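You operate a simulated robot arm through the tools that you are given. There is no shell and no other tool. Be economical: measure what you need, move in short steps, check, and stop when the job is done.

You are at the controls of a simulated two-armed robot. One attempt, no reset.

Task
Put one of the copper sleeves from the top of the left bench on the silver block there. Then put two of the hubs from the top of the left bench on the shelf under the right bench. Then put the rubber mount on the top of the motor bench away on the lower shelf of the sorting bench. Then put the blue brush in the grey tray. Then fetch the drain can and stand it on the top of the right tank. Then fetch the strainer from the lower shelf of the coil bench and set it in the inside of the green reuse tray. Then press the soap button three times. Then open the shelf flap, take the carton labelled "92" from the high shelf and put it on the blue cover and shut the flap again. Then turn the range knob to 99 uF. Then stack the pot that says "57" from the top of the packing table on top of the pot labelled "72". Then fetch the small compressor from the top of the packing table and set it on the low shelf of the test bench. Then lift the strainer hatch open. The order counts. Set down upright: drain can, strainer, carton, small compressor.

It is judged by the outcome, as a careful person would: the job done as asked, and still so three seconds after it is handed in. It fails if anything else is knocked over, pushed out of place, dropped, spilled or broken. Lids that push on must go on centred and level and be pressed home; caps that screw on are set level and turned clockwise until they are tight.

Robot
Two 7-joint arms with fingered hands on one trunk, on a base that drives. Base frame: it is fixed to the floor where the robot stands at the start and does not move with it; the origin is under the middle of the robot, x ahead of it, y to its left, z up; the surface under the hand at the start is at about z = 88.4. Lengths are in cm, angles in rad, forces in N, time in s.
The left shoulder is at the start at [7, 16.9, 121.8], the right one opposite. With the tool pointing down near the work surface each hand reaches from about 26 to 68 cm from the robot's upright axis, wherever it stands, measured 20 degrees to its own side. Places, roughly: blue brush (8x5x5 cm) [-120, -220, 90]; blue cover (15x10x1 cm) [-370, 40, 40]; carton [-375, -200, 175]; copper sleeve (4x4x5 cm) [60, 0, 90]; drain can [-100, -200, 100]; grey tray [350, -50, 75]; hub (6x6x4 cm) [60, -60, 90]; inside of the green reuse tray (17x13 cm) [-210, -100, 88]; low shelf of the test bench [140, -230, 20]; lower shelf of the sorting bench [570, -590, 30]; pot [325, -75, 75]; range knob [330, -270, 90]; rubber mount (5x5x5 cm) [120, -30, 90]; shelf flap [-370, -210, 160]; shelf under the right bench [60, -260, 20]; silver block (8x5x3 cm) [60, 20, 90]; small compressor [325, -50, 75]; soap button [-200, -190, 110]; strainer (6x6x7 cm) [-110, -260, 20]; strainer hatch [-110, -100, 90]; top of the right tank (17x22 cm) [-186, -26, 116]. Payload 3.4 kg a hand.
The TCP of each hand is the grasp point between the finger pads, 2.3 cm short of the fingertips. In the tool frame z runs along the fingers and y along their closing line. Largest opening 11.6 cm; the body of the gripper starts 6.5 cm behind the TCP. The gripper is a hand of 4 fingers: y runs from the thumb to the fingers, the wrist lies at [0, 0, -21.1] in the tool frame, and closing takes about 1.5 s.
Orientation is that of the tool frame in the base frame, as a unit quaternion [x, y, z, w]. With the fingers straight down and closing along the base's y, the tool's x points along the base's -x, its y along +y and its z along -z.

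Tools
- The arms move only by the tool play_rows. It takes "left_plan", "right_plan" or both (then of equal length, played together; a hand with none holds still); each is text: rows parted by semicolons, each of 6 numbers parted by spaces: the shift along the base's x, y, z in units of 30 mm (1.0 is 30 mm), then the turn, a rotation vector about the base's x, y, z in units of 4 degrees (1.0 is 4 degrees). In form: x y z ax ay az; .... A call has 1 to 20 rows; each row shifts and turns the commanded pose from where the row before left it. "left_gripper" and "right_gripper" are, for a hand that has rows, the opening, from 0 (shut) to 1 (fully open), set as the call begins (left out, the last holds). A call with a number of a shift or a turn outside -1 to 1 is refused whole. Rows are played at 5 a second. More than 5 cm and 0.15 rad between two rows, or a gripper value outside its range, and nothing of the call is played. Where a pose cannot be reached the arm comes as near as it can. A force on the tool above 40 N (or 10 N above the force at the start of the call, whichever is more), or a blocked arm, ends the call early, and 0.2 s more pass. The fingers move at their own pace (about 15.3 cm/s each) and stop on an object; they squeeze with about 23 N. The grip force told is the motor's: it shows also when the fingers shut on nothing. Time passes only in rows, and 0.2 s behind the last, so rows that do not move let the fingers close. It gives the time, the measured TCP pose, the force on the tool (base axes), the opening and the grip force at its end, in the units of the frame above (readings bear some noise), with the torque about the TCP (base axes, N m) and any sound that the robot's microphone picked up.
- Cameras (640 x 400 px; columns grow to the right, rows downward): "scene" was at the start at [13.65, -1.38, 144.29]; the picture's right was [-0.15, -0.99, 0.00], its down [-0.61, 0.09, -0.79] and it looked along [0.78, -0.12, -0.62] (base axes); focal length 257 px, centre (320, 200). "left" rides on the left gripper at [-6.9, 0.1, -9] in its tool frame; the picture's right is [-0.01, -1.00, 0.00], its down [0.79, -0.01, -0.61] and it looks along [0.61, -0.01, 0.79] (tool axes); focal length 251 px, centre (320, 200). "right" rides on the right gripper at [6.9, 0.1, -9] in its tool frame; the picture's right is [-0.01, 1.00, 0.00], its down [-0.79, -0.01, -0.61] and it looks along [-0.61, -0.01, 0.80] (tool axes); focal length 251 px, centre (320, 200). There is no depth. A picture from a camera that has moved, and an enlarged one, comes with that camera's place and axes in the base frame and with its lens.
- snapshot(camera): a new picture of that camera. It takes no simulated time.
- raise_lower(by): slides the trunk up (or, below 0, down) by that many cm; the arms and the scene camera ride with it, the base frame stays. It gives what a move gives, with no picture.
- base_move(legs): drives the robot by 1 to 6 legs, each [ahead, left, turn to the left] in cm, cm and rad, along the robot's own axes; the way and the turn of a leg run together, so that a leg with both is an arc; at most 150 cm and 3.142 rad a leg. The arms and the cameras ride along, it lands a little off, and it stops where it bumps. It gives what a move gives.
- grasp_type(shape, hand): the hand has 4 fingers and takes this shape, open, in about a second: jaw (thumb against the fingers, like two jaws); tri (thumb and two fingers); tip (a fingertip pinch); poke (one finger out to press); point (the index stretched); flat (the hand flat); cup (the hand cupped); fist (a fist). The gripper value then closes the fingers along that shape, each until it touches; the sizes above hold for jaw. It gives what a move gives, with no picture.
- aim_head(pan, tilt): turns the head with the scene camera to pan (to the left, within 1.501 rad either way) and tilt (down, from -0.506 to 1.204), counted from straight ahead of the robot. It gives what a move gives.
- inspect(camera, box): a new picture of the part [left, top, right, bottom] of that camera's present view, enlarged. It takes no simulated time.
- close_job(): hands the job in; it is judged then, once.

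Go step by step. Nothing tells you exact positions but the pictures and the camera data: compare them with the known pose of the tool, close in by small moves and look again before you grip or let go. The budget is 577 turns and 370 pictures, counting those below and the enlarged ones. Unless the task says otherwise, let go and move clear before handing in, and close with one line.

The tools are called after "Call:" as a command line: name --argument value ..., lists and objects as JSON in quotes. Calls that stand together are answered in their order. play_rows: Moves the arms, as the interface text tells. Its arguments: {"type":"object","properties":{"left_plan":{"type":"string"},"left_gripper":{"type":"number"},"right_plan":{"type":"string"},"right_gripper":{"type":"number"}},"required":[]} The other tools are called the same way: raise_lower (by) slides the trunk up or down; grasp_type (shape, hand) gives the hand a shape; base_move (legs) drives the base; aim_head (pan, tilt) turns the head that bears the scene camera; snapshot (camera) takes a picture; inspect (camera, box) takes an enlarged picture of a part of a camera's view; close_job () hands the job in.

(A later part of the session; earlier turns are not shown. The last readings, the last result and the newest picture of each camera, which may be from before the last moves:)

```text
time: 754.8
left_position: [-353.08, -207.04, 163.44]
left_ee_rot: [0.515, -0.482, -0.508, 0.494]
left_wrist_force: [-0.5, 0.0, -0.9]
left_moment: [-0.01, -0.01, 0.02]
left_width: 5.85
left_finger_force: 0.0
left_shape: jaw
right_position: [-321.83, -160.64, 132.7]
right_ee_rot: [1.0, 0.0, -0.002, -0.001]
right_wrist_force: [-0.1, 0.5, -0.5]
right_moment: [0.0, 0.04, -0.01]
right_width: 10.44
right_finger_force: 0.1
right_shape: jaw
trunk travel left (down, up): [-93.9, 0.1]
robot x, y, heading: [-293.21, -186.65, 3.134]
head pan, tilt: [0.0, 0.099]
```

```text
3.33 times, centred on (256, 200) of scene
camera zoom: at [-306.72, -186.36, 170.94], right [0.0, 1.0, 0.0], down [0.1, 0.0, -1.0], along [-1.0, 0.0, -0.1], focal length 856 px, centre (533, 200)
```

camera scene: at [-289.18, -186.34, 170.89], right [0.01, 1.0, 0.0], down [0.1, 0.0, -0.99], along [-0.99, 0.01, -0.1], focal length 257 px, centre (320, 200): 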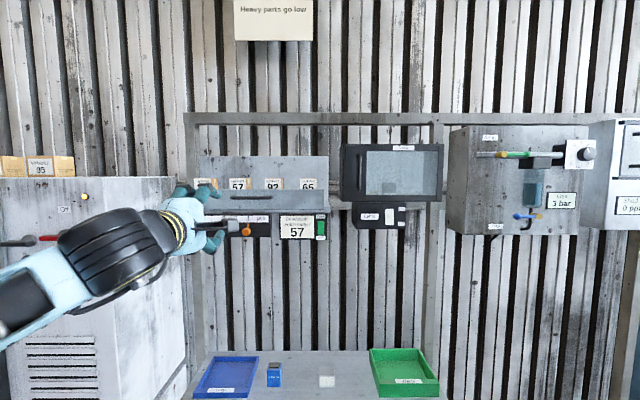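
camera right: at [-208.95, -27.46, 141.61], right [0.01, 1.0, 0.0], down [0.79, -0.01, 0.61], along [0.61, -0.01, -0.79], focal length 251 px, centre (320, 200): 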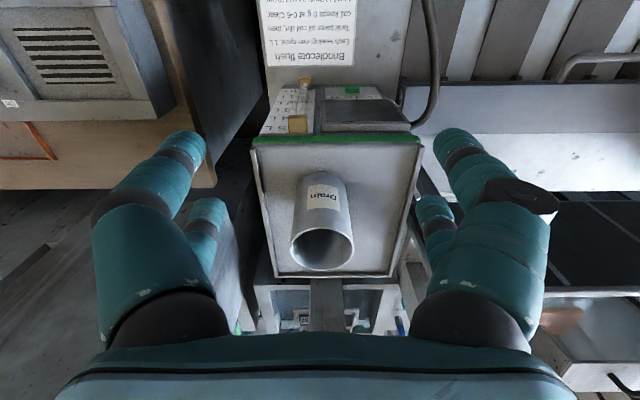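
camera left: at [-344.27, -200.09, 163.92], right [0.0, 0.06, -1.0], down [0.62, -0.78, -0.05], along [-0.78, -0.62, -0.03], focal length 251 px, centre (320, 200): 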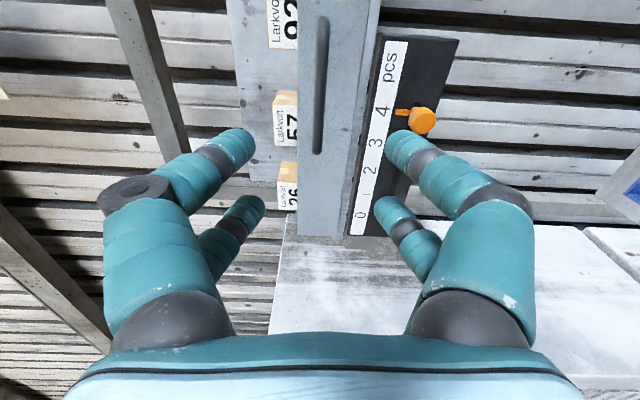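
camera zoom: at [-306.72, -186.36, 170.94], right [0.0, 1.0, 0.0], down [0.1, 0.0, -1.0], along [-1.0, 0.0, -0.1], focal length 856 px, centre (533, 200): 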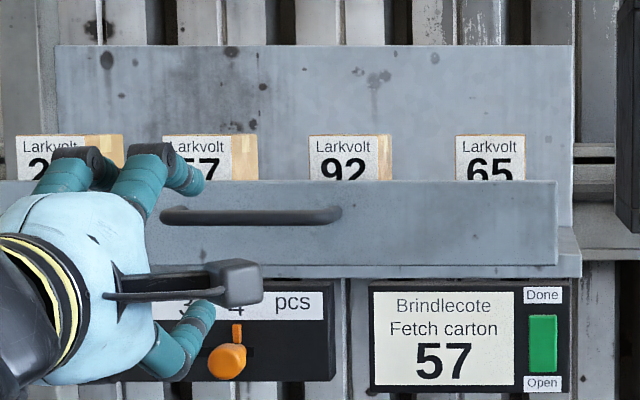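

Call:
play_rows --left_plan "-0.8 0 0 0 0 0;-0.8 0 0 0 0 0;-0.8 0 0 0 0 0;-0.8 0 0 0 0 0;-0.4 0 0 0 0 0;0 0 0 0 0 0"

Call:
snapshot --camera "left"

Call:
inspect --camera "scene" --box '[160, 140, 352, 260]'

```text
time: 756.2
left_position: [-364.31, -206.97, 163.18]
left_ee_rot: [0.517, -0.483, -0.507, 0.492]
left_wrist_force: [0.5, -1.1, -0.2]
left_moment: [0.03, -0.01, 0.01]
left_width: 5.83
left_finger_force: 0.0
left_shape: jaw
right_position: [-322.14, -160.63, 132.49]
right_ee_rot: [1.0, 0.0, -0.003, -0.001]
right_wrist_force: [0.7, -0.2, 0.4]
right_moment: [0.01, 0.03, 0.0]
right_width: 10.4
right_finger_force: 0.1
right_shape: jaw
trunk travel left (down, up): [-93.9, 0.1]
robot x, y, heading: [-293.33, -186.51, 3.139]
head pan, tilt: [0.0, 0.099]
```

```text
200 pictures are left
camera left: at [-355.48, -200.03, 163.71], right [0.0, 0.06, -1.0], down [0.62, -0.78, -0.04], along [-0.78, -0.62, -0.04], focal length 251 px, centre (320, 200)
```

left: 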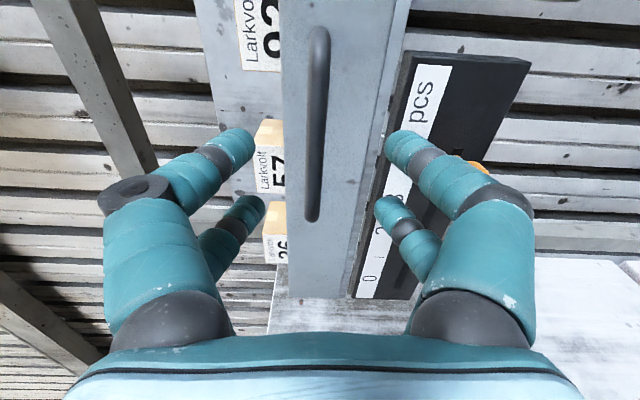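

```text
3.33 times, centred on (256, 200) of scene
camera zoom: at [-307.18, -186.37, 170.9], right [0.0, 1.0, 0.0], down [0.1, 0.0, -1.0], along [-1.0, 0.0, -0.1], focal length 856 px, centre (533, 200)
```

zoom: 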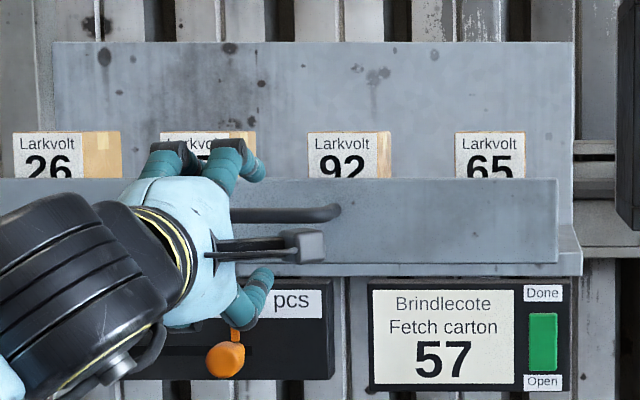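

Bar at x ≈ −370.7. Narrowing the opening and advancing onto it.

Call:
play_rows --left_plan "0 0 0.1 0 0 0;-0.4 0 0 0 0 0;-0.4 0 0 0 0 0;-0.4 0 0 0 0 0;-0.3 0 0 0 0 0;0 0 0 0 0 0" --left_gripper 0.35

Call:
snapshot --camera "left"

Call:
inspect --camera "scene" --box '[160, 140, 352, 260]'

```text
time: 757.6
left_position: [-369.06, -207.12, 163.56]
left_ee_rot: [0.517, -0.483, -0.507, 0.492]
left_wrist_force: [1.0, -0.1, -0.6]
left_moment: [-0.05, -0.03, 0.02]
left_width: 4.1
left_finger_force: 0.0
left_shape: jaw
right_position: [-322.29, -160.53, 132.71]
right_ee_rot: [1.0, 0.001, -0.001, 0.0]
right_wrist_force: [-0.1, -0.6, 0.4]
right_moment: [0.0, 0.02, 0.0]
right_width: 10.43
right_finger_force: 0.1
right_shape: jaw
trunk travel left (down, up): [-93.9, 0.1]
robot x, y, heading: [-293.19, -186.11, 3.14]
head pan, tilt: [0.0, 0.099]
```

```text
198 pictures are left
camera left: at [-360.14, -200.1, 164.05], right [0.0, 0.06, -1.0], down [0.62, -0.78, -0.04], along [-0.78, -0.62, -0.04], focal length 251 px, centre (320, 200)
```

left: 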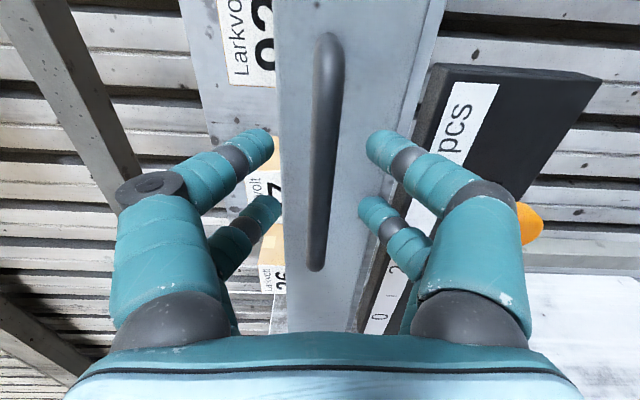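

```text
3.33 times, centred on (256, 200) of scene
camera zoom: at [-307.29, -186.36, 170.89], right [0.0, 1.0, 0.0], down [0.1, 0.0, -0.99], along [-0.99, 0.0, -0.1], focal length 856 px, centre (533, 200)
```

zoom: 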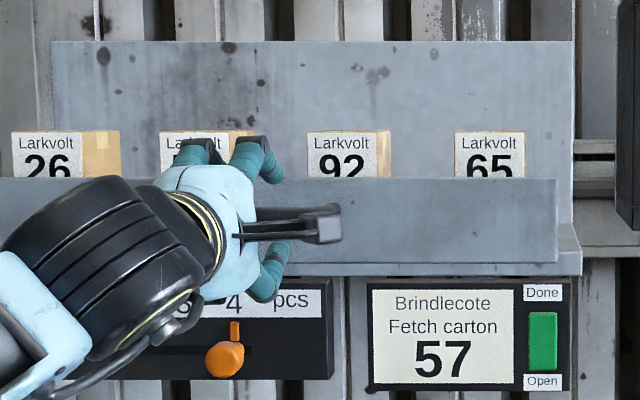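

Call:
play_rows --left_plan "-0.15 0 0 0 0 0;-0.15 0 0 0 0 0;0 0 0 0 0 0"

Call:
play_rows --left_plan "0 0 0 0 0 0;0 0 0 0 0 0;0 0 0 0 0 0;0 0 0 0 0 0;0 0 0 0 0 0;0 0 0 0 0 0" --left_gripper 0

Call:
snapshot --camera "left"

```text
time: 758.4
left_position: [-369.86, -207.01, 163.41]
left_ee_rot: [0.517, -0.484, -0.506, 0.493]
left_wrist_force: [-0.6, 0.8, -0.7]
left_moment: [-0.01, 0.02, -0.01]
left_width: 4.07
left_finger_force: 0.0
left_shape: jaw
right_position: [-322.18, -160.62, 132.6]
right_ee_rot: [1.0, -0.002, -0.001, -0.002]
right_wrist_force: [0.6, -0.3, -0.8]
right_moment: [0.0, 0.01, -0.07]
right_width: 10.42
right_finger_force: 0.0
right_shape: jaw
trunk travel left (down, up): [-93.9, 0.1]
robot x, y, heading: [-293.38, -186.4, 3.138]
head pan, tilt: [0.0, 0.099]
```

```text
time: 759.8
left_position: [-369.97, -207.15, 163.27]
left_ee_rot: [0.517, -0.484, -0.507, 0.492]
left_wrist_force: [-2.4, 0.1, -0.4]
left_moment: [0.03, 0.0, -0.05]
left_width: 0.0
left_finger_force: 23.3
left_shape: jaw
right_position: [-322.38, -160.54, 132.55]
right_ee_rot: [1.0, -0.001, 0.0, -0.001]
right_wrist_force: [-0.2, 0.2, 0.2]
right_moment: [-0.01, -0.03, 0.01]
right_width: 10.43
right_finger_force: 0.0
right_shape: jaw
trunk travel left (down, up): [-93.9, 0.1]
robot x, y, heading: [-293.1, -186.33, 3.144]
head pan, tilt: [0.0, 0.099]
```

```text
196 pictures are left
camera left: at [-361.12, -200.15, 163.97], right [0.0, 0.06, -1.0], down [0.62, -0.78, -0.04], along [-0.78, -0.62, -0.04], focal length 251 px, centre (320, 200)
```

left: 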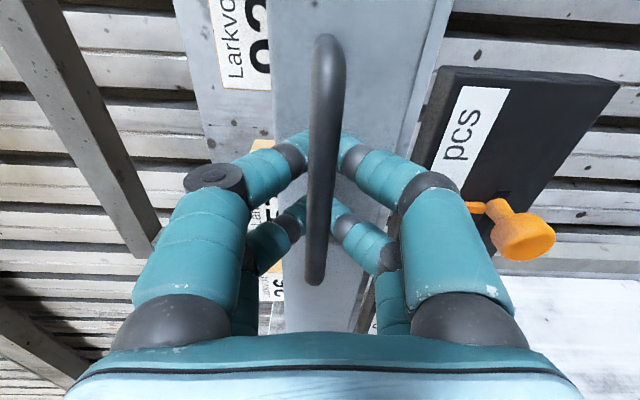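

The fingers hooked behind the bar. Pulling gently outward to see how the flap moves.

Call:
play_rows --left_plan "0.15 0 0 0 0 0;0.15 0 -0.1 0 0 0;0.15 0 -0.2 0 0 0;0 0 0 0 0 0"

Call:
inspect --camera "scene" --box '[160, 140, 352, 260]'

Call:
snapshot --camera "left"

```text
time: 760.8
left_position: [-368.95, -207.15, 162.41]
left_ee_rot: [0.518, -0.484, -0.506, 0.491]
left_wrist_force: [-5.2, 0.1, -3.7]
left_moment: [0.02, 0.03, -0.03]
left_width: 0.0
left_finger_force: 23.0
left_shape: jaw
right_position: [-322.56, -160.58, 132.59]
right_ee_rot: [1.0, 0.0, 0.001, -0.001]
right_wrist_force: [0.5, -0.4, 0.1]
right_moment: [-0.01, -0.02, -0.01]
right_width: 10.44
right_finger_force: 0.0
right_shape: jaw
trunk travel left (down, up): [-93.9, 0.1]
robot x, y, heading: [-292.78, -185.73, 3.144]
head pan, tilt: [0.0, 0.099]
```

```text
3.33 times, centred on (256, 200) of scene
camera zoom: at [-307.77, -186.39, 170.84], right [0.0, 1.0, 0.0], down [0.1, 0.0, -0.99], along [-0.99, 0.0, -0.1], focal length 856 px, centre (533, 200)
```

zoom: 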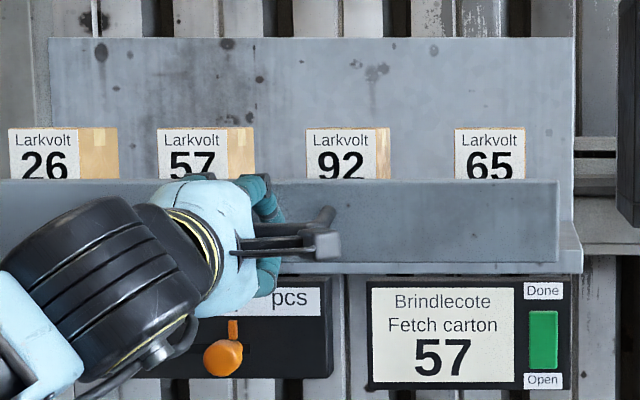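

```text
194 pictures are left
camera left: at [-360.13, -200.14, 162.91], right [0.0, 0.06, -1.0], down [0.62, -0.78, -0.04], along [-0.78, -0.62, -0.04], focal length 251 px, centre (320, 200)
```

left: 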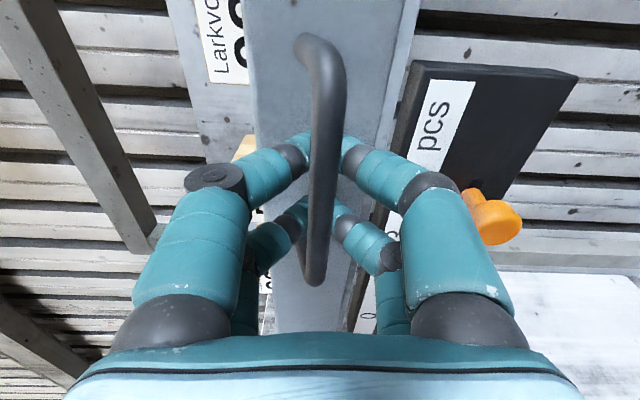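

The flap is tilting. Following the arc to about 45°, keeping clear of the orange slider knob below.

Call:
play_rows --left_plan "0.11 0 -0.18 0 0 0;0.11 0 -0.18 0 0 0;0.08 0 -0.2 0 0 0;0.06 0 -0.2 0 0 0;0 0 0 0 0 0"

Call:
inspect --camera "scene" --box '[160, 140, 352, 260]'

Call:
snapshot --camera "left"

```text
time: 762.0
left_position: [-368.06, -207.23, 159.99]
left_ee_rot: [0.518, -0.485, -0.505, 0.491]
left_wrist_force: [-9.7, -0.2, -2.5]
left_moment: [0.01, 0.07, -0.03]
left_width: 0.0
left_finger_force: 22.4
left_shape: jaw
right_position: [-322.94, -160.67, 132.49]
right_ee_rot: [1.0, -0.001, 0.0, 0.0]
right_wrist_force: [-0.3, 0.1, -0.6]
right_moment: [-0.01, 0.04, 0.03]
right_width: 10.43
right_finger_force: 0.0
right_shape: jaw
trunk travel left (down, up): [-93.9, 0.1]
robot x, y, heading: [-293.1, -186.29, 3.14]
head pan, tilt: [0.0, 0.099]
```

```text
3.33 times, centred on (256, 200) of scene
camera zoom: at [-307.95, -186.39, 170.83], right [0.0, 1.0, 0.0], down [0.1, 0.0, -0.99], along [-0.99, 0.0, -0.1], focal length 856 px, centre (533, 200)
```

zoom: 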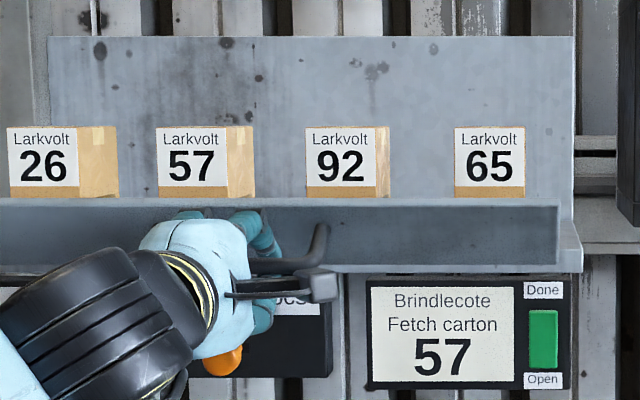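

```text
192 pictures are left
camera left: at [-359.23, -200.13, 160.55], right [0.01, 0.06, -1.0], down [0.62, -0.78, -0.04], along [-0.78, -0.62, -0.04], focal length 251 px, centre (320, 200)
```

left: 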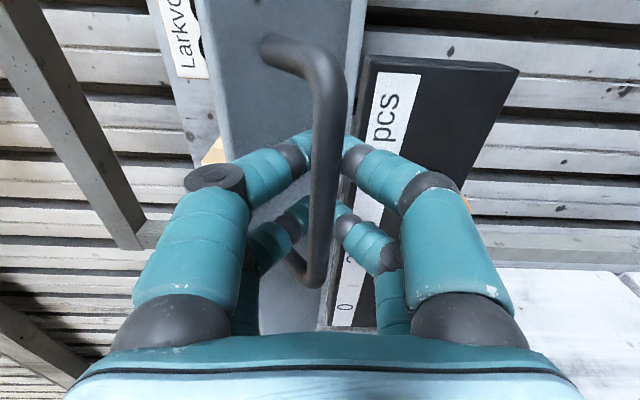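

Sliding the hooked hand along the bar (+y) to clear the knob, then continuing the arc.

Call:
play_rows --left_plan "0 0.4 0 0 0 0;0 0.4 0 0 0 0;0 0.3 0 0 0 0;0 0 0 0 0 0"

Call:
play_rows --left_plan "0.08 0 -0.2 0 0 0;0.04 0 -0.2 0 0 0;0.02 0 -0.2 0 0 0;0 0 0 0 0 0"

Call:
inspect --camera "scene" --box '[160, 140, 352, 260]'

Call:
snapshot --camera "left"

```text
time: 763.0
left_position: [-367.99, -204.8, 159.89]
left_ee_rot: [0.52, -0.483, -0.507, 0.489]
left_wrist_force: [-8.6, -14.9, -3.2]
left_moment: [0.01, -0.01, 0.06]
left_width: 0.03
left_finger_force: 23.0
left_shape: jaw
right_position: [-322.69, -161.3, 132.63]
right_ee_rot: [1.0, 0.0, 0.001, -0.004]
right_wrist_force: [-0.1, 0.3, -0.3]
right_moment: [0.01, -0.04, -0.01]
right_width: 10.42
right_finger_force: 0.0
right_shape: jaw
trunk travel left (down, up): [-93.9, 0.1]
robot x, y, heading: [-293.25, -186.46, 3.144]
head pan, tilt: [0.0, 0.099]
```

```text
time: 764.0
left_position: [-367.92, -204.7, 158.03]
left_ee_rot: [0.52, -0.483, -0.506, 0.49]
left_wrist_force: [-17.8, -16.8, 4.4]
left_moment: [0.05, 0.19, -0.05]
left_width: 0.0
left_finger_force: 23.2
left_shape: jaw
right_position: [-323.09, -161.36, 132.48]
right_ee_rot: [1.0, 0.0, 0.002, -0.004]
right_wrist_force: [0.1, -0.4, -0.5]
right_moment: [-0.02, 0.0, -0.01]
right_width: 10.42
right_finger_force: 0.2
right_shape: jaw
trunk travel left (down, up): [-93.9, 0.1]
robot x, y, heading: [-293.12, -185.8, 3.141]
head pan, tilt: [0.0, 0.099]
```

```text
3.33 times, centred on (256, 200) of scene
camera zoom: at [-308.22, -187.29, 170.81], right [0.0, 1.0, 0.01], down [0.11, 0.01, -0.99], along [-0.99, 0.0, -0.11], focal length 856 px, centre (533, 200)
```

zoom: 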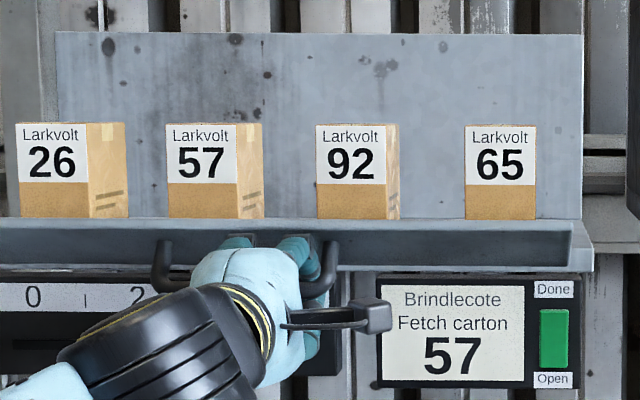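

```text
190 pictures are left
camera left: at [-359.04, -197.71, 158.67], right [0.01, 0.06, -1.0], down [0.62, -0.78, -0.04], along [-0.78, -0.62, -0.04], focal length 251 px, centre (320, 200)
```

left: 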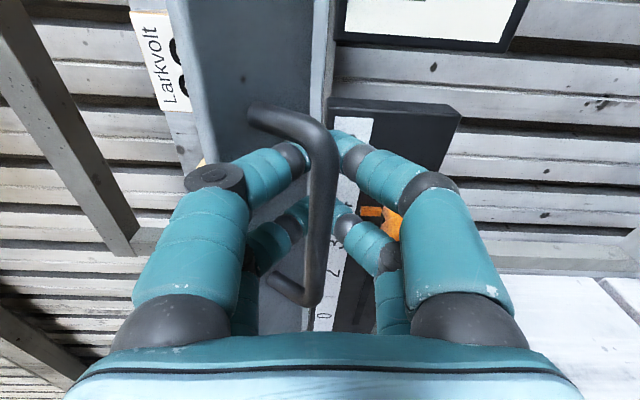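

Flap about 65–70° open. Relaxing the pull, opening slightly, and withdrawing straight out.

Call:
play_rows --left_plan "-0.15 -0.15 -0.15 0 0 0;-0.1 -0.1 -0.1 0 0 0;0 0 0 0 0 0"

Call:
inspect --camera "scene" --box '[160, 140, 352, 260]'

```text
time: 764.8
left_position: [-368.05, -204.73, 157.52]
left_ee_rot: [0.518, -0.484, -0.507, 0.49]
left_wrist_force: [-6.7, -5.9, 2.1]
left_moment: [0.03, 0.13, -0.09]
left_width: 0.0
left_finger_force: 23.3
left_shape: jaw
right_position: [-322.41, -160.84, 132.63]
right_ee_rot: [1.0, -0.001, 0.0, -0.002]
right_wrist_force: [0.1, -0.3, -0.7]
right_moment: [0.0, 0.01, 0.01]
right_width: 10.42
right_finger_force: 0.0
right_shape: jaw
trunk travel left (down, up): [-93.9, 0.1]
robot x, y, heading: [-292.92, -186.26, 3.142]
head pan, tilt: [0.0, 0.099]
```

```text
3.33 times, centred on (256, 200) of scene
camera zoom: at [-307.65, -186.67, 170.85], right [0.0, 1.0, 0.0], down [0.1, 0.0, -0.99], along [-0.99, 0.0, -0.1], focal length 856 px, centre (533, 200)
```

zoom: 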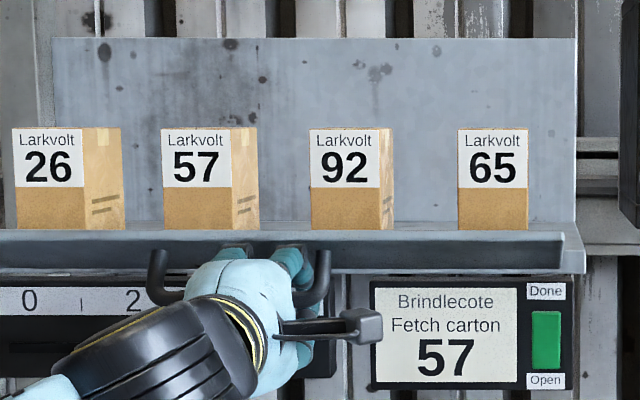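

Call:
play_rows --left_plan "-0.1 -0.1 -0.15 0 0 0;-0.1 0 -0.15 0 0 0;0 0 0 0 0 0"

Call:
inspect --camera "scene" --box '[160, 140, 352, 260]'

Call:
snapshot --camera "left"

```text
time: 765.6
left_position: [-368.27, -204.78, 156.87]
left_ee_rot: [0.518, -0.484, -0.506, 0.492]
left_wrist_force: [-0.6, -1.3, -1.4]
left_moment: [0.07, 0.04, -0.05]
left_width: 0.0
left_finger_force: 23.1
left_shape: jaw
right_position: [-322.23, -160.55, 132.45]
right_ee_rot: [1.0, -0.001, -0.001, -0.001]
right_wrist_force: [0.1, 0.4, 0.5]
right_moment: [0.02, -0.01, -0.02]
right_width: 10.45
right_finger_force: 0.0
right_shape: jaw
trunk travel left (down, up): [-93.9, 0.1]
robot x, y, heading: [-292.88, -186.38, 3.14]
head pan, tilt: [0.0, 0.099]
```

```text
3.33 times, centred on (256, 200) of scene
camera zoom: at [-307.34, -186.4, 170.88], right [0.0, 1.0, 0.0], down [0.1, 0.0, -0.99], along [-0.99, 0.0, -0.1], focal length 856 px, centre (533, 200)
```

zoom: 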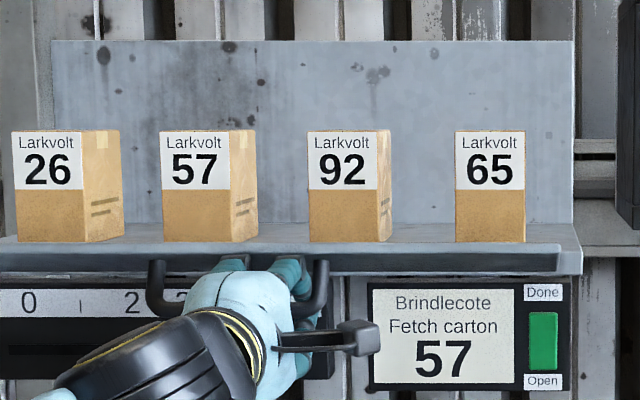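

```text
187 pictures are left
camera left: at [-359.53, -197.83, 157.4], right [0.0, 0.06, -1.0], down [0.62, -0.78, -0.04], along [-0.78, -0.62, -0.04], focal length 251 px, centre (320, 200)
```

left: 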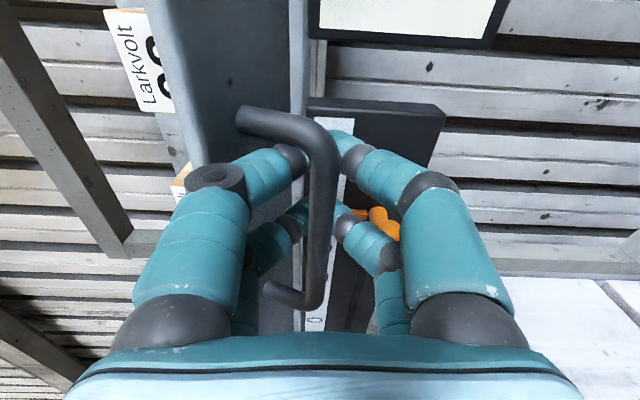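

Flap is nearly horizontal. Opening fingers just enough and withdrawing.

Call:
play_rows --left_plan "0 0 0.03 0 0 0;0 0 0 0 0 0;0 0 0 0 0 0" --left_gripper 0.15

Call:
play_rows --left_plan "0.15 0 0 0 0 0;0.2 0 0 0 0 0;0.3 0 0 0 0 0;0.3 0 0 0 0 0;0.5 0 0 0 0 0;0.5 0 0 0 0 0;0 0 0 0 0 0"

Call:
inspect --camera "scene" --box '[160, 140, 352, 260]'

Call:
snapshot --camera "left"

```text
time: 766.4
left_position: [-368.33, -204.87, 157.0]
left_ee_rot: [0.517, -0.483, -0.507, 0.492]
left_wrist_force: [0.4, -0.3, -1.8]
left_moment: [-0.03, 0.05, -0.02]
left_width: 1.68
left_finger_force: 0.1
left_shape: jaw
right_position: [-322.2, -160.59, 132.57]
right_ee_rot: [1.0, 0.0, -0.001, -0.001]
right_wrist_force: [0.0, 0.5, 0.7]
right_moment: [-0.03, -0.06, 0.0]
right_width: 10.43
right_finger_force: 0.0
right_shape: jaw
trunk travel left (down, up): [-93.9, 0.1]
robot x, y, heading: [-292.8, -186.21, 3.141]
head pan, tilt: [0.0, 0.099]
```

```text
time: 768.0
left_position: [-362.57, -204.88, 156.92]
left_ee_rot: [0.517, -0.484, -0.506, 0.492]
left_wrist_force: [-0.7, -0.3, -0.3]
left_moment: [0.01, 0.02, 0.0]
left_width: 1.76
left_finger_force: 0.0
left_shape: jaw
right_position: [-322.23, -160.59, 132.48]
right_ee_rot: [1.0, 0.0, -0.002, 0.0]
right_wrist_force: [0.2, -0.7, 0.5]
right_moment: [-0.06, 0.03, -0.02]
right_width: 10.42
right_finger_force: 0.1
right_shape: jaw
trunk travel left (down, up): [-93.9, 0.1]
robot x, y, heading: [-293.03, -186.14, 3.137]
head pan, tilt: [0.0, 0.099]
```

```text
3.33 times, centred on (256, 200) of scene
camera zoom: at [-307.31, -186.34, 170.89], right [0.0, 1.0, 0.0], down [0.1, 0.0, -0.99], along [-0.99, 0.0, -0.1], focal length 856 px, centre (533, 200)
```

zoom: 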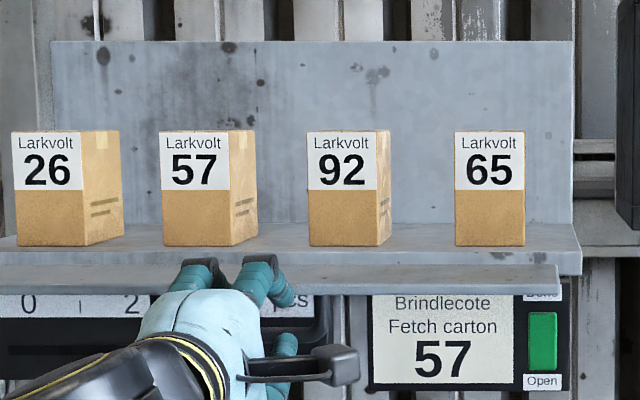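

```text
185 pictures are left
camera left: at [-353.67, -197.83, 157.48], right [0.0, 0.06, -1.0], down [0.62, -0.78, -0.04], along [-0.78, -0.62, -0.04], focal length 251 px, centre (320, 200)
```

left: 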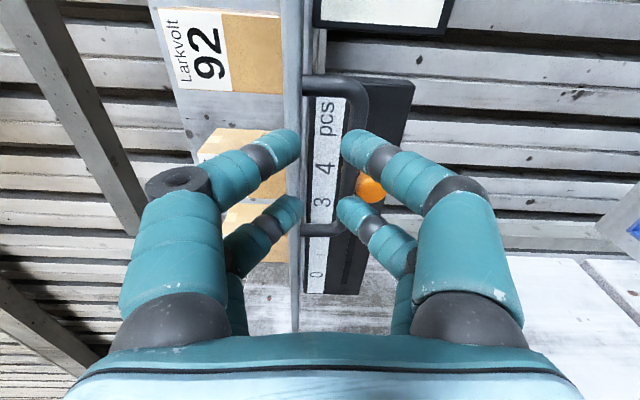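

Flap fully open; carton 92 front at (−372, −200.8), z 161–169.5. Pulling back and rolling the hand so it closes sideways; checking the table below before driving closer.

Call:
play_rows --left_plan "0.7 0 0 0 0 0;0.7 0 0 0 0 0;0.7 0.1 0.3 0 0 0;0.7 0.1 0.4 1 0 0;0.4 0.1 0.4 1 0 0;0 0.1 0.4 1 0 0;0 0.1 0.4 1 0 0;0 0.1 0.4 1 0 0;0 0.1 0.4 1 0 0;0 0.1 0.2 1 0 0;0 0.1 0.1 1 0 0;0 0.1 0 1 0 0;0 0.1 0 1 0 0;0 0.1 0 1 0 0;0 0.1 0 1 0 0;0 0 0 1 0 0;0 0 0 1 0 0;0 0 0 1 0 0;0 0 0 1 0 0;0 0 0 1 0 0" --left_gripper 0.66

Call:
play_rows --left_plan "0 0 0 1 0 0;0 0 0 1 0 0;0 0 0 1 0 0;0 0 0 1 0 0;0 0 0 1 0 0;0 0 0 0.5 0 0;0 0 0 0 0 0"

Call:
aim_head --pan 0 --tilt 0.7

Call:
snapshot --camera "scene"

Call:
snapshot --camera "left"

```text
time: 772.2
left_position: [-352.82, -200.93, 166.02]
left_ee_rot: [0.704, -0.118, -0.69, 0.118]
left_wrist_force: [-0.9, -0.2, 0.3]
left_moment: [0.03, -0.02, 0.03]
left_width: 7.62
left_finger_force: 0.1
left_shape: jaw
right_position: [-322.23, -160.67, 132.6]
right_ee_rot: [1.0, 0.0, -0.001, -0.001]
right_wrist_force: [0.4, -0.2, 0.1]
right_moment: [0.0, -0.02, 0.02]
right_width: 10.42
right_finger_force: 0.0
right_shape: jaw
trunk travel left (down, up): [-93.9, 0.1]
robot x, y, heading: [-293.07, -186.53, 3.142]
head pan, tilt: [0.0, 0.099]
```

```text
time: 773.8
left_position: [-352.99, -200.96, 166.06]
left_ee_rot: [0.714, 0.016, -0.7, -0.019]
left_wrist_force: [-0.3, 0.3, 0.1]
left_moment: [0.01, -0.01, 0.01]
left_width: 7.61
left_finger_force: 0.0
left_shape: jaw
right_position: [-322.24, -160.51, 132.57]
right_ee_rot: [1.0, 0.0, -0.001, -0.001]
right_wrist_force: [-0.4, -0.1, -0.2]
right_moment: [0.0, 0.0, 0.02]
right_width: 10.41
right_finger_force: 0.2
right_shape: jaw
trunk travel left (down, up): [-93.9, 0.1]
robot x, y, heading: [-293.39, -186.25, 3.141]
head pan, tilt: [0.0, 0.099]
```

```text
time: 774.8
left_position: [-352.92, -200.91, 166.03]
left_ee_rot: [0.714, 0.017, -0.7, -0.017]
left_wrist_force: [-0.3, -0.3, 0.0]
left_moment: [0.02, 0.04, -0.01]
left_width: 7.59
left_finger_force: 0.1
left_shape: jaw
right_position: [-322.23, -160.64, 132.58]
right_ee_rot: [1.0, 0.001, 0.0, -0.001]
right_wrist_force: [-0.4, -0.8, 0.2]
right_moment: [0.02, 0.0, -0.02]
right_width: 10.44
right_finger_force: 0.1
right_shape: jaw
trunk travel left (down, up): [-93.9, 0.1]
robot x, y, heading: [-293.08, -186.0, 3.137]
head pan, tilt: [0.0, 0.7]
```

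```text
184 pictures are left
camera scene: at [-306.59, -186.35, 165.42], right [0.0, 1.0, 0.0], down [0.64, 0.0, -0.77], along [-0.77, 0.0, -0.64], focal length 257 px, centre (320, 200)
```

scene: 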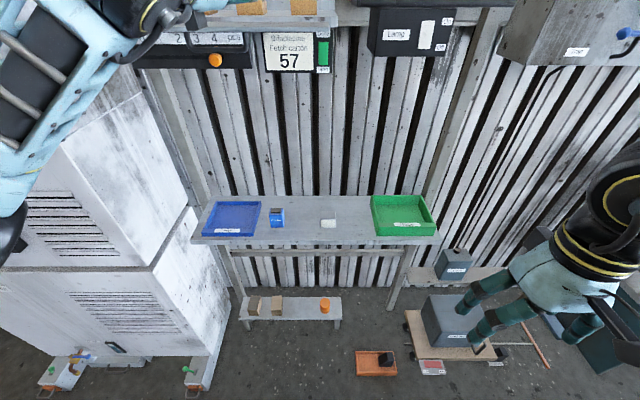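

```text
183 pictures are left
camera left: at [-344.05, -201.35, 173.1], right [0.0, 1.0, 0.06], down [0.62, 0.04, -0.78], along [-0.78, 0.04, -0.62], focal length 251 px, centre (320, 200)
```

left: 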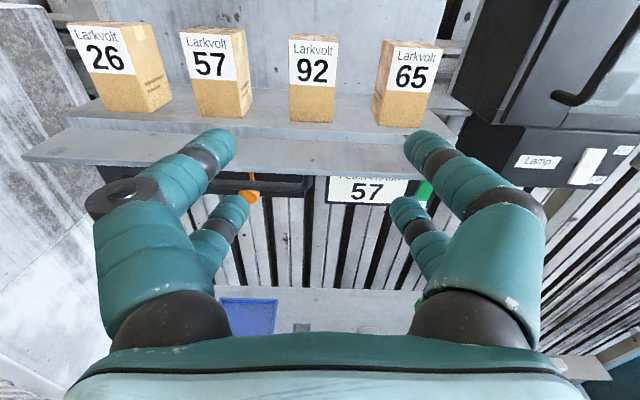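

Below is clear. Driving 9 cm forward and re-checking alignment to carton 92.

Call:
base_move --legs '[[9, 0, 0]]'

Call:
snapshot --camera "left"

Call:
aim_head --pan 0 --tilt 0.2

Call:
snapshot --camera "scene"

```text
time: 775.9
left_position: [-360.48, -200.93, 166.46]
left_ee_rot: [0.71, 0.016, -0.703, -0.018]
left_wrist_force: [1.1, -0.1, -0.6]
left_moment: [-0.04, 0.02, -0.01]
left_width: 7.59
left_finger_force: 0.0
left_shape: jaw
right_position: [-330.13, -160.49, 132.79]
right_ee_rot: [1.0, 0.0, -0.005, -0.001]
right_wrist_force: [1.0, 0.7, -0.1]
right_moment: [0.01, 0.02, -0.02]
right_width: 10.45
right_finger_force: 0.1
right_shape: jaw
trunk travel left (down, up): [-93.9, 0.1]
robot x, y, heading: [-302.26, -186.02, 3.137]
head pan, tilt: [0.0, 0.7]
```

```text
182 pictures are left
camera left: at [-351.54, -201.31, 173.55], right [0.0, 1.0, 0.06], down [0.61, 0.04, -0.79], along [-0.79, 0.04, -0.61], focal length 251 px, centre (320, 200)
```

left: 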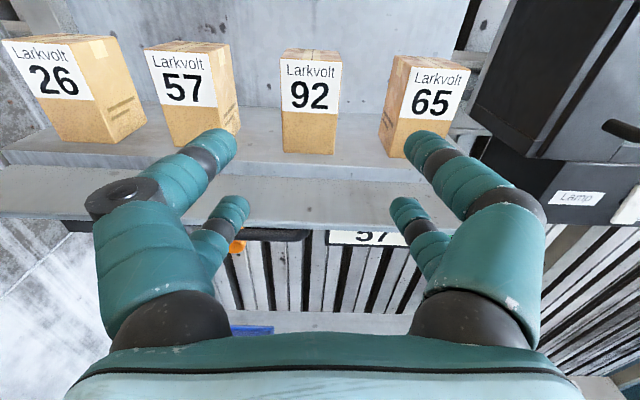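

```text
time: 776.9
left_position: [-362.08, -201.0, 165.89]
left_ee_rot: [0.714, 0.016, -0.699, -0.017]
left_wrist_force: [-0.5, 0.7, -0.3]
left_moment: [0.02, -0.03, 0.02]
left_width: 7.62
left_finger_force: 0.1
left_shape: jaw
right_position: [-331.47, -160.57, 132.62]
right_ee_rot: [1.0, -0.001, 0.0, -0.002]
right_wrist_force: [-0.9, -0.2, 0.6]
right_moment: [0.02, -0.05, -0.02]
right_width: 10.42
right_finger_force: 0.1
right_shape: jaw
trunk travel left (down, up): [-93.9, 0.1]
robot x, y, heading: [-302.35, -186.49, 3.14]
head pan, tilt: [0.0, 0.201]
```

```text
181 pictures are left
camera scene: at [-316.66, -186.34, 169.91], right [0.0, 1.0, 0.0], down [0.2, 0.0, -0.98], along [-0.98, 0.0, -0.2], focal length 257 px, centre (320, 200)
```

scene: 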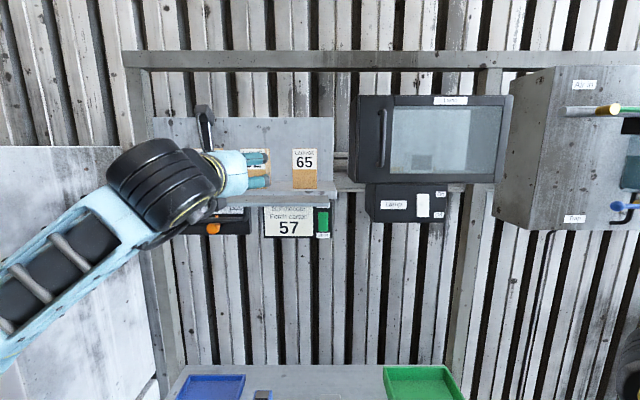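

Call:
play_rows --left_plan "-0.6 -0.15 0 0 0 0;-0.6 0 0 0 0 0;-0.6 0 0 0 0 0;-0.6 0 0 0 0 0;-0.5 0 0 0 0 0;0 0 0 0 0 0"

Call:
snapshot --camera "left"

```text
time: 778.3
left_position: [-370.54, -201.39, 165.85]
left_ee_rot: [0.713, 0.016, -0.7, -0.017]
left_wrist_force: [-1.2, 0.3, -0.1]
left_moment: [-0.03, 0.0, 0.01]
left_width: 7.63
left_finger_force: 0.0
left_shape: jaw
right_position: [-331.1, -160.55, 132.56]
right_ee_rot: [1.0, -0.001, -0.001, 0.0]
right_wrist_force: [0.0, -0.1, -0.5]
right_moment: [0.0, -0.01, -0.02]
right_width: 10.42
right_finger_force: 0.1
right_shape: jaw
trunk travel left (down, up): [-93.9, 0.1]
robot x, y, heading: [-302.13, -185.94, 3.137]
head pan, tilt: [0.0, 0.201]
```

```text
180 pictures are left
camera left: at [-361.71, -201.78, 173.08], right [0.0, 1.0, 0.06], down [0.62, 0.04, -0.78], along [-0.78, 0.04, -0.62], focal length 251 px, centre (320, 200)
```

left: 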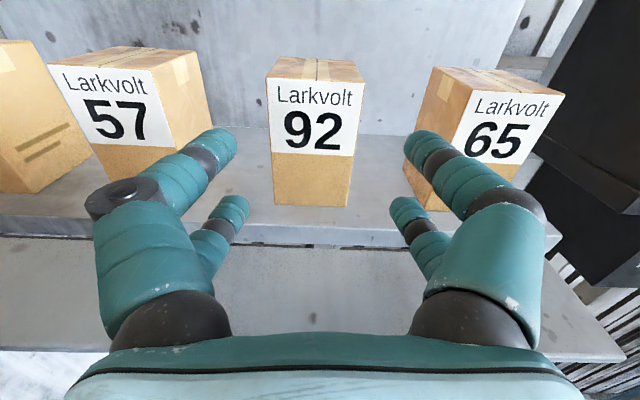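

Fingers straddle carton 92 with room on both sides. Advancing and gripping.

Call:
play_rows --left_plan "-0.4 -0.13 0 0 0 0;-0.4 0 0 0 0 0;-0.4 0 0 0 0 0;-0.4 0 0 0 0 0;-0.4 0 0 0 0 0;0 0 0 0 0 0"

Call:
snapshot --camera "left"

```text
time: 779.7
left_position: [-376.46, -201.7, 165.95]
left_ee_rot: [0.713, 0.016, -0.7, -0.018]
left_wrist_force: [0.1, 0.1, 0.8]
left_moment: [-0.04, 0.0, 0.01]
left_width: 7.6
left_finger_force: 0.1
left_shape: jaw
right_position: [-331.06, -160.5, 132.64]
right_ee_rot: [1.0, -0.001, 0.0, -0.001]
right_wrist_force: [0.4, 0.4, 0.5]
right_moment: [-0.01, -0.04, -0.01]
right_width: 10.45
right_finger_force: 0.0
right_shape: jaw
trunk travel left (down, up): [-93.9, 0.1]
robot x, y, heading: [-302.15, -186.33, 3.142]
head pan, tilt: [0.0, 0.201]
```

```text
179 pictures are left
camera left: at [-367.64, -202.11, 173.06], right [0.0, 1.0, 0.06], down [0.62, 0.04, -0.78], along [-0.78, 0.04, -0.62], focal length 251 px, centre (320, 200)
```

left: 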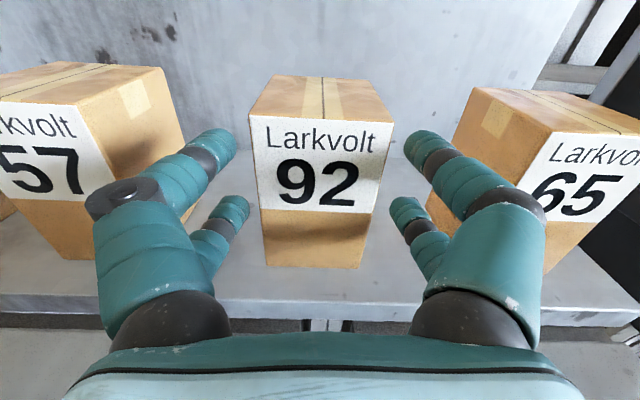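

Call:
play_rows --left_plan "-0.4 0 0 0 0 0;-0.4 0 0 0 0 0;0 0 0 0 0 0"

Call:
play_rows --left_plan "0 0 0 0 0 0;0 0 0 0 0 0;0 0 0 0 0 0;0 0 0 0 0 0;0 0 0 0 0 0;0 0 0 0 0 0" --left_gripper 0

Call:
snapshot --camera "left"

```text
time: 780.5
left_position: [-378.78, -201.59, 165.96]
left_ee_rot: [0.713, 0.016, -0.701, -0.018]
left_wrist_force: [-0.5, -0.7, -0.6]
left_moment: [0.02, -0.01, -0.01]
left_width: 7.6
left_finger_force: 0.0
left_shape: jaw
right_position: [-331.1, -160.7, 132.64]
right_ee_rot: [1.0, -0.001, 0.0, -0.001]
right_wrist_force: [1.1, 0.3, -1.2]
right_moment: [0.01, 0.01, 0.03]
right_width: 10.42
right_finger_force: 0.0
right_shape: jaw
trunk travel left (down, up): [-93.9, 0.1]
robot x, y, heading: [-302.01, -186.11, 3.136]
head pan, tilt: [0.0, 0.201]
```

```text
time: 781.9
left_position: [-378.81, -201.75, 166.01]
left_ee_rot: [0.713, 0.016, -0.701, -0.018]
left_wrist_force: [0.3, -0.7, 2.1]
left_moment: [-0.07, 0.06, 0.06]
left_width: 5.14
left_finger_force: 23.3
left_shape: jaw
right_position: [-331.08, -160.5, 132.6]
right_ee_rot: [1.0, -0.001, -0.001, 0.0]
right_wrist_force: [0.8, 0.3, 0.6]
right_moment: [0.04, 0.0, 0.01]
right_width: 10.43
right_finger_force: 0.0
right_shape: jaw
trunk travel left (down, up): [-93.9, 0.1]
robot x, y, heading: [-301.99, -186.49, 3.135]
head pan, tilt: [0.0, 0.201]
```

```text
178 pictures are left
camera left: at [-369.99, -202.14, 173.1], right [0.0, 1.0, 0.06], down [0.62, 0.04, -0.78], along [-0.78, 0.04, -0.62], focal length 251 px, centre (320, 200)
```

left: 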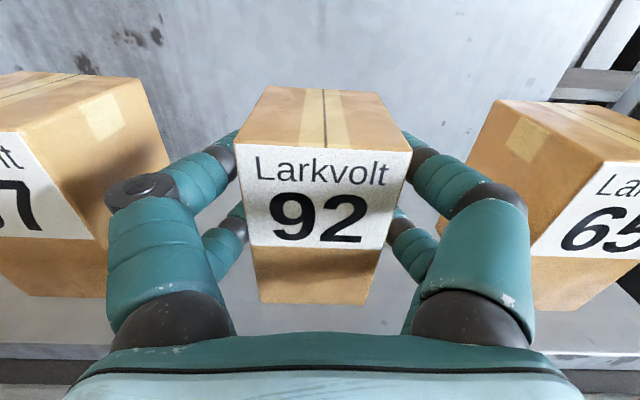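

Gripped. Lifting slightly and pulling out.

Call:
play_rows --left_plan "0 0 0.3 0 0 0;0 0 0.4 0 0 0;0.5 0 0.1 0 0 0;0.7 0 0 0 0 0;0.8 0 0 0 0 0;0.8 0 0 0 0 0;0.8 0 0 0 0 0;0.8 0 0 0 0 0;0 0 0 0 0 0"

Call:
snapshot --camera "left"

Call:
snapshot --camera "scene"

```text
time: 783.9
left_position: [-365.56, -201.65, 168.41]
left_ee_rot: [0.714, 0.017, -0.7, -0.017]
left_wrist_force: [0.1, -1.1, -2.7]
left_moment: [0.04, -0.01, -0.01]
left_width: 5.18
left_finger_force: 23.0
left_shape: jaw
right_position: [-331.09, -160.58, 132.64]
right_ee_rot: [1.0, -0.001, -0.001, -0.002]
right_wrist_force: [-0.5, 0.2, 0.2]
right_moment: [-0.01, 0.01, 0.02]
right_width: 10.42
right_finger_force: 0.2
right_shape: jaw
trunk travel left (down, up): [-93.9, 0.1]
robot x, y, heading: [-301.94, -186.19, 3.139]
head pan, tilt: [0.0, 0.201]
```

```text
177 pictures are left
camera left: at [-356.82, -202.03, 175.56], right [0.0, 1.0, 0.06], down [0.62, 0.04, -0.78], along [-0.78, 0.04, -0.62], focal length 251 px, centre (320, 200)
```

left: 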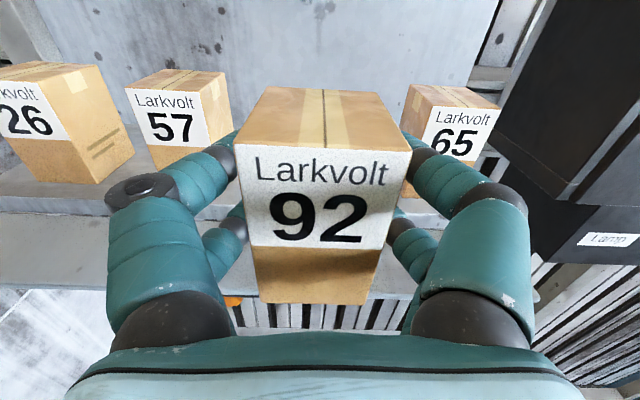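

```text
176 pictures are left
camera scene: at [-316.35, -186.32, 169.94], right [0.0, 1.0, 0.0], down [0.2, 0.0, -0.98], along [-0.98, 0.0, -0.2], focal length 257 px, centre (320, 200)
```

scene: 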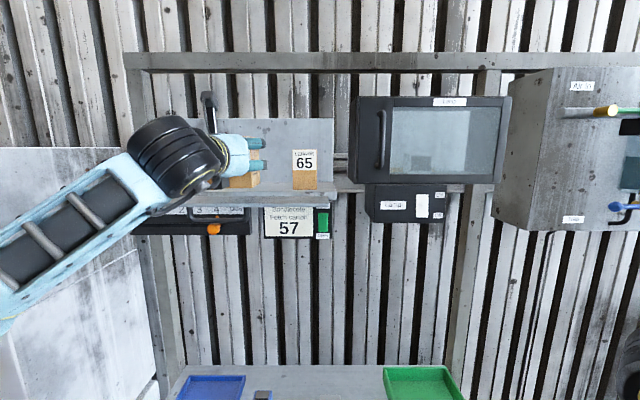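

Carton 92 is out. Retracting and driving right (+y) toward the blue cover area.

Call:
play_rows --left_plan "0.8 0 0 0 0 0;0.8 0 0 0 0 0;0.8 0 0 0 0 0;0.6 0 -0.3 0 0 0;0.4 0 -0.5 0 0 0;0 0 -0.5 0 0 0;0 0 -0.5 0 0 0;0 0 -0.5 0 0 0;0 0 0 0 0 0"

Call:
base_move --legs '[[-22, 0, 0], [0, -90, 0], [0, -75, 0]]'

Call:
aim_head --pan -0.5 --tilt 0.6

Call:
snapshot --camera "scene"

```text
time: 785.9
left_position: [-355.56, -201.7, 161.49]
left_ee_rot: [0.714, 0.017, -0.7, -0.018]
left_wrist_force: [0.1, -0.8, -2.2]
left_moment: [-0.01, -0.03, -0.03]
left_width: 5.15
left_finger_force: 23.3
left_shape: jaw
right_position: [-331.18, -160.54, 132.49]
right_ee_rot: [1.0, -0.001, 0.0, -0.001]
right_wrist_force: [-0.7, 0.3, -0.3]
right_moment: [-0.02, 0.0, 0.01]
right_width: 10.43
right_finger_force: 0.0
right_shape: jaw
trunk travel left (down, up): [-93.9, 0.1]
robot x, y, heading: [-302.15, -186.48, 3.14]
head pan, tilt: [0.0, 0.201]
```

```text
time: 795.5
left_position: [-332.3, -37.37, 161.48]
left_ee_rot: [0.714, 0.013, -0.7, -0.021]
left_wrist_force: [0.2, -0.1, -2.1]
left_moment: [-0.02, -0.01, -0.03]
left_width: 5.13
left_finger_force: 22.8
left_shape: jaw
right_position: [-307.62, 3.74, 132.57]
right_ee_rot: [1.0, -0.005, -0.001, -0.002]
right_wrist_force: [-0.6, 0.4, 0.4]
right_moment: [0.02, -0.03, -0.02]
right_width: 10.42
right_finger_force: 0.1
right_shape: jaw
trunk travel left (down, up): [-93.9, 0.1]
robot x, y, heading: [-278.84, -22.03, 3.135]
head pan, tilt: [0.0, 0.201]
```

```text
time: 796.4
left_position: [-332.33, -37.06, 161.53]
left_ee_rot: [0.714, 0.012, -0.7, -0.021]
left_wrist_force: [0.2, -0.2, -2.2]
left_moment: [0.0, -0.01, 0.03]
left_width: 5.14
left_finger_force: 23.3
left_shape: jaw
right_position: [-307.54, 3.87, 132.48]
right_ee_rot: [1.0, -0.006, -0.001, -0.001]
right_wrist_force: [1.4, -0.1, -0.3]
right_moment: [0.0, 0.01, -0.03]
right_width: 10.45
right_finger_force: 0.0
right_shape: jaw
trunk travel left (down, up): [-93.9, 0.1]
robot x, y, heading: [-278.69, -22.37, 3.131]
head pan, tilt: [-0.499, 0.6]
```

```text
175 pictures are left
camera scene: at [-291.38, -17.82, 166.27], right [0.49, 0.87, 0.0], down [0.49, -0.28, -0.83], along [-0.72, 0.4, -0.56], focal length 257 px, centre (320, 200)
```

scene: 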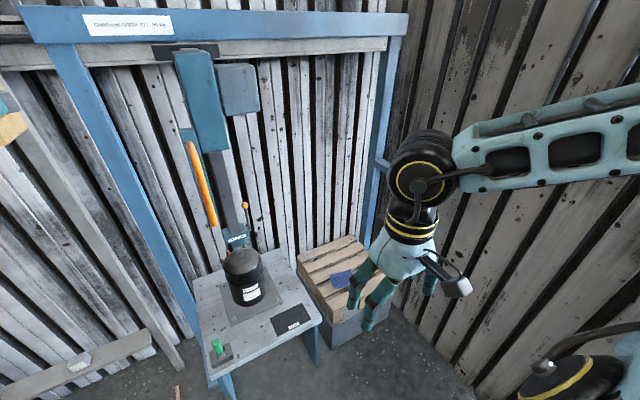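

The blue cover is on a low wooden crate at about (−373, 44), beside a small table. I'll approach turned slightly right, then lower.

Call:
base_move --legs '[[0, 0, -0.35], [0, -32, 0], [30, 0, 0]]'

Call:
aim_head --pan 0 --tilt 0.75

Call:
snapshot --camera "scene"

```text
time: 801.3
left_position: [-350.82, 22.39, 161.68]
left_ee_rot: [0.705, -0.108, -0.687, -0.139]
left_wrist_force: [0.1, 0.4, -2.1]
left_moment: [-0.01, -0.03, 0.0]
left_width: 5.13
left_finger_force: 23.0
left_shape: jaw
right_position: [-313.74, 52.71, 132.62]
right_ee_rot: [0.984, -0.175, -0.001, -0.001]
right_wrist_force: [-0.3, 0.1, -0.5]
right_moment: [-0.02, 0.03, -0.02]
right_width: 10.43
right_finger_force: 0.1
right_shape: jaw
trunk travel left (down, up): [-93.9, 0.1]
robot x, y, heading: [-295.54, 18.45, 2.787]
head pan, tilt: [-0.499, 0.6]
```

```text
time: 802.2
left_position: [-351.32, 22.42, 161.56]
left_ee_rot: [0.706, -0.11, -0.686, -0.141]
left_wrist_force: [-0.4, 0.9, -2.8]
left_moment: [0.0, -0.03, -0.02]
left_width: 5.16
left_finger_force: 23.3
left_shape: jaw
right_position: [-314.23, 52.64, 132.56]
right_ee_rot: [0.985, -0.175, 0.0, 0.0]
right_wrist_force: [0.2, 0.1, 0.5]
right_moment: [0.0, -0.02, 0.01]
right_width: 10.43
right_finger_force: 0.1
right_shape: jaw
trunk travel left (down, up): [-93.9, 0.1]
robot x, y, heading: [-295.82, 18.36, 2.782]
head pan, tilt: [0.0, 0.75]
```

```text
174 pictures are left
camera scene: at [-308.21, 23.12, 164.97], right [0.35, 0.94, 0.0], down [0.64, -0.24, -0.73], along [-0.69, 0.25, -0.68], focal length 257 px, centre (320, 200)
```

scene: 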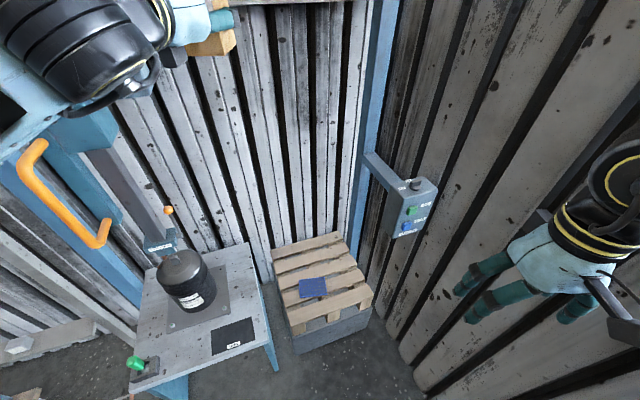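

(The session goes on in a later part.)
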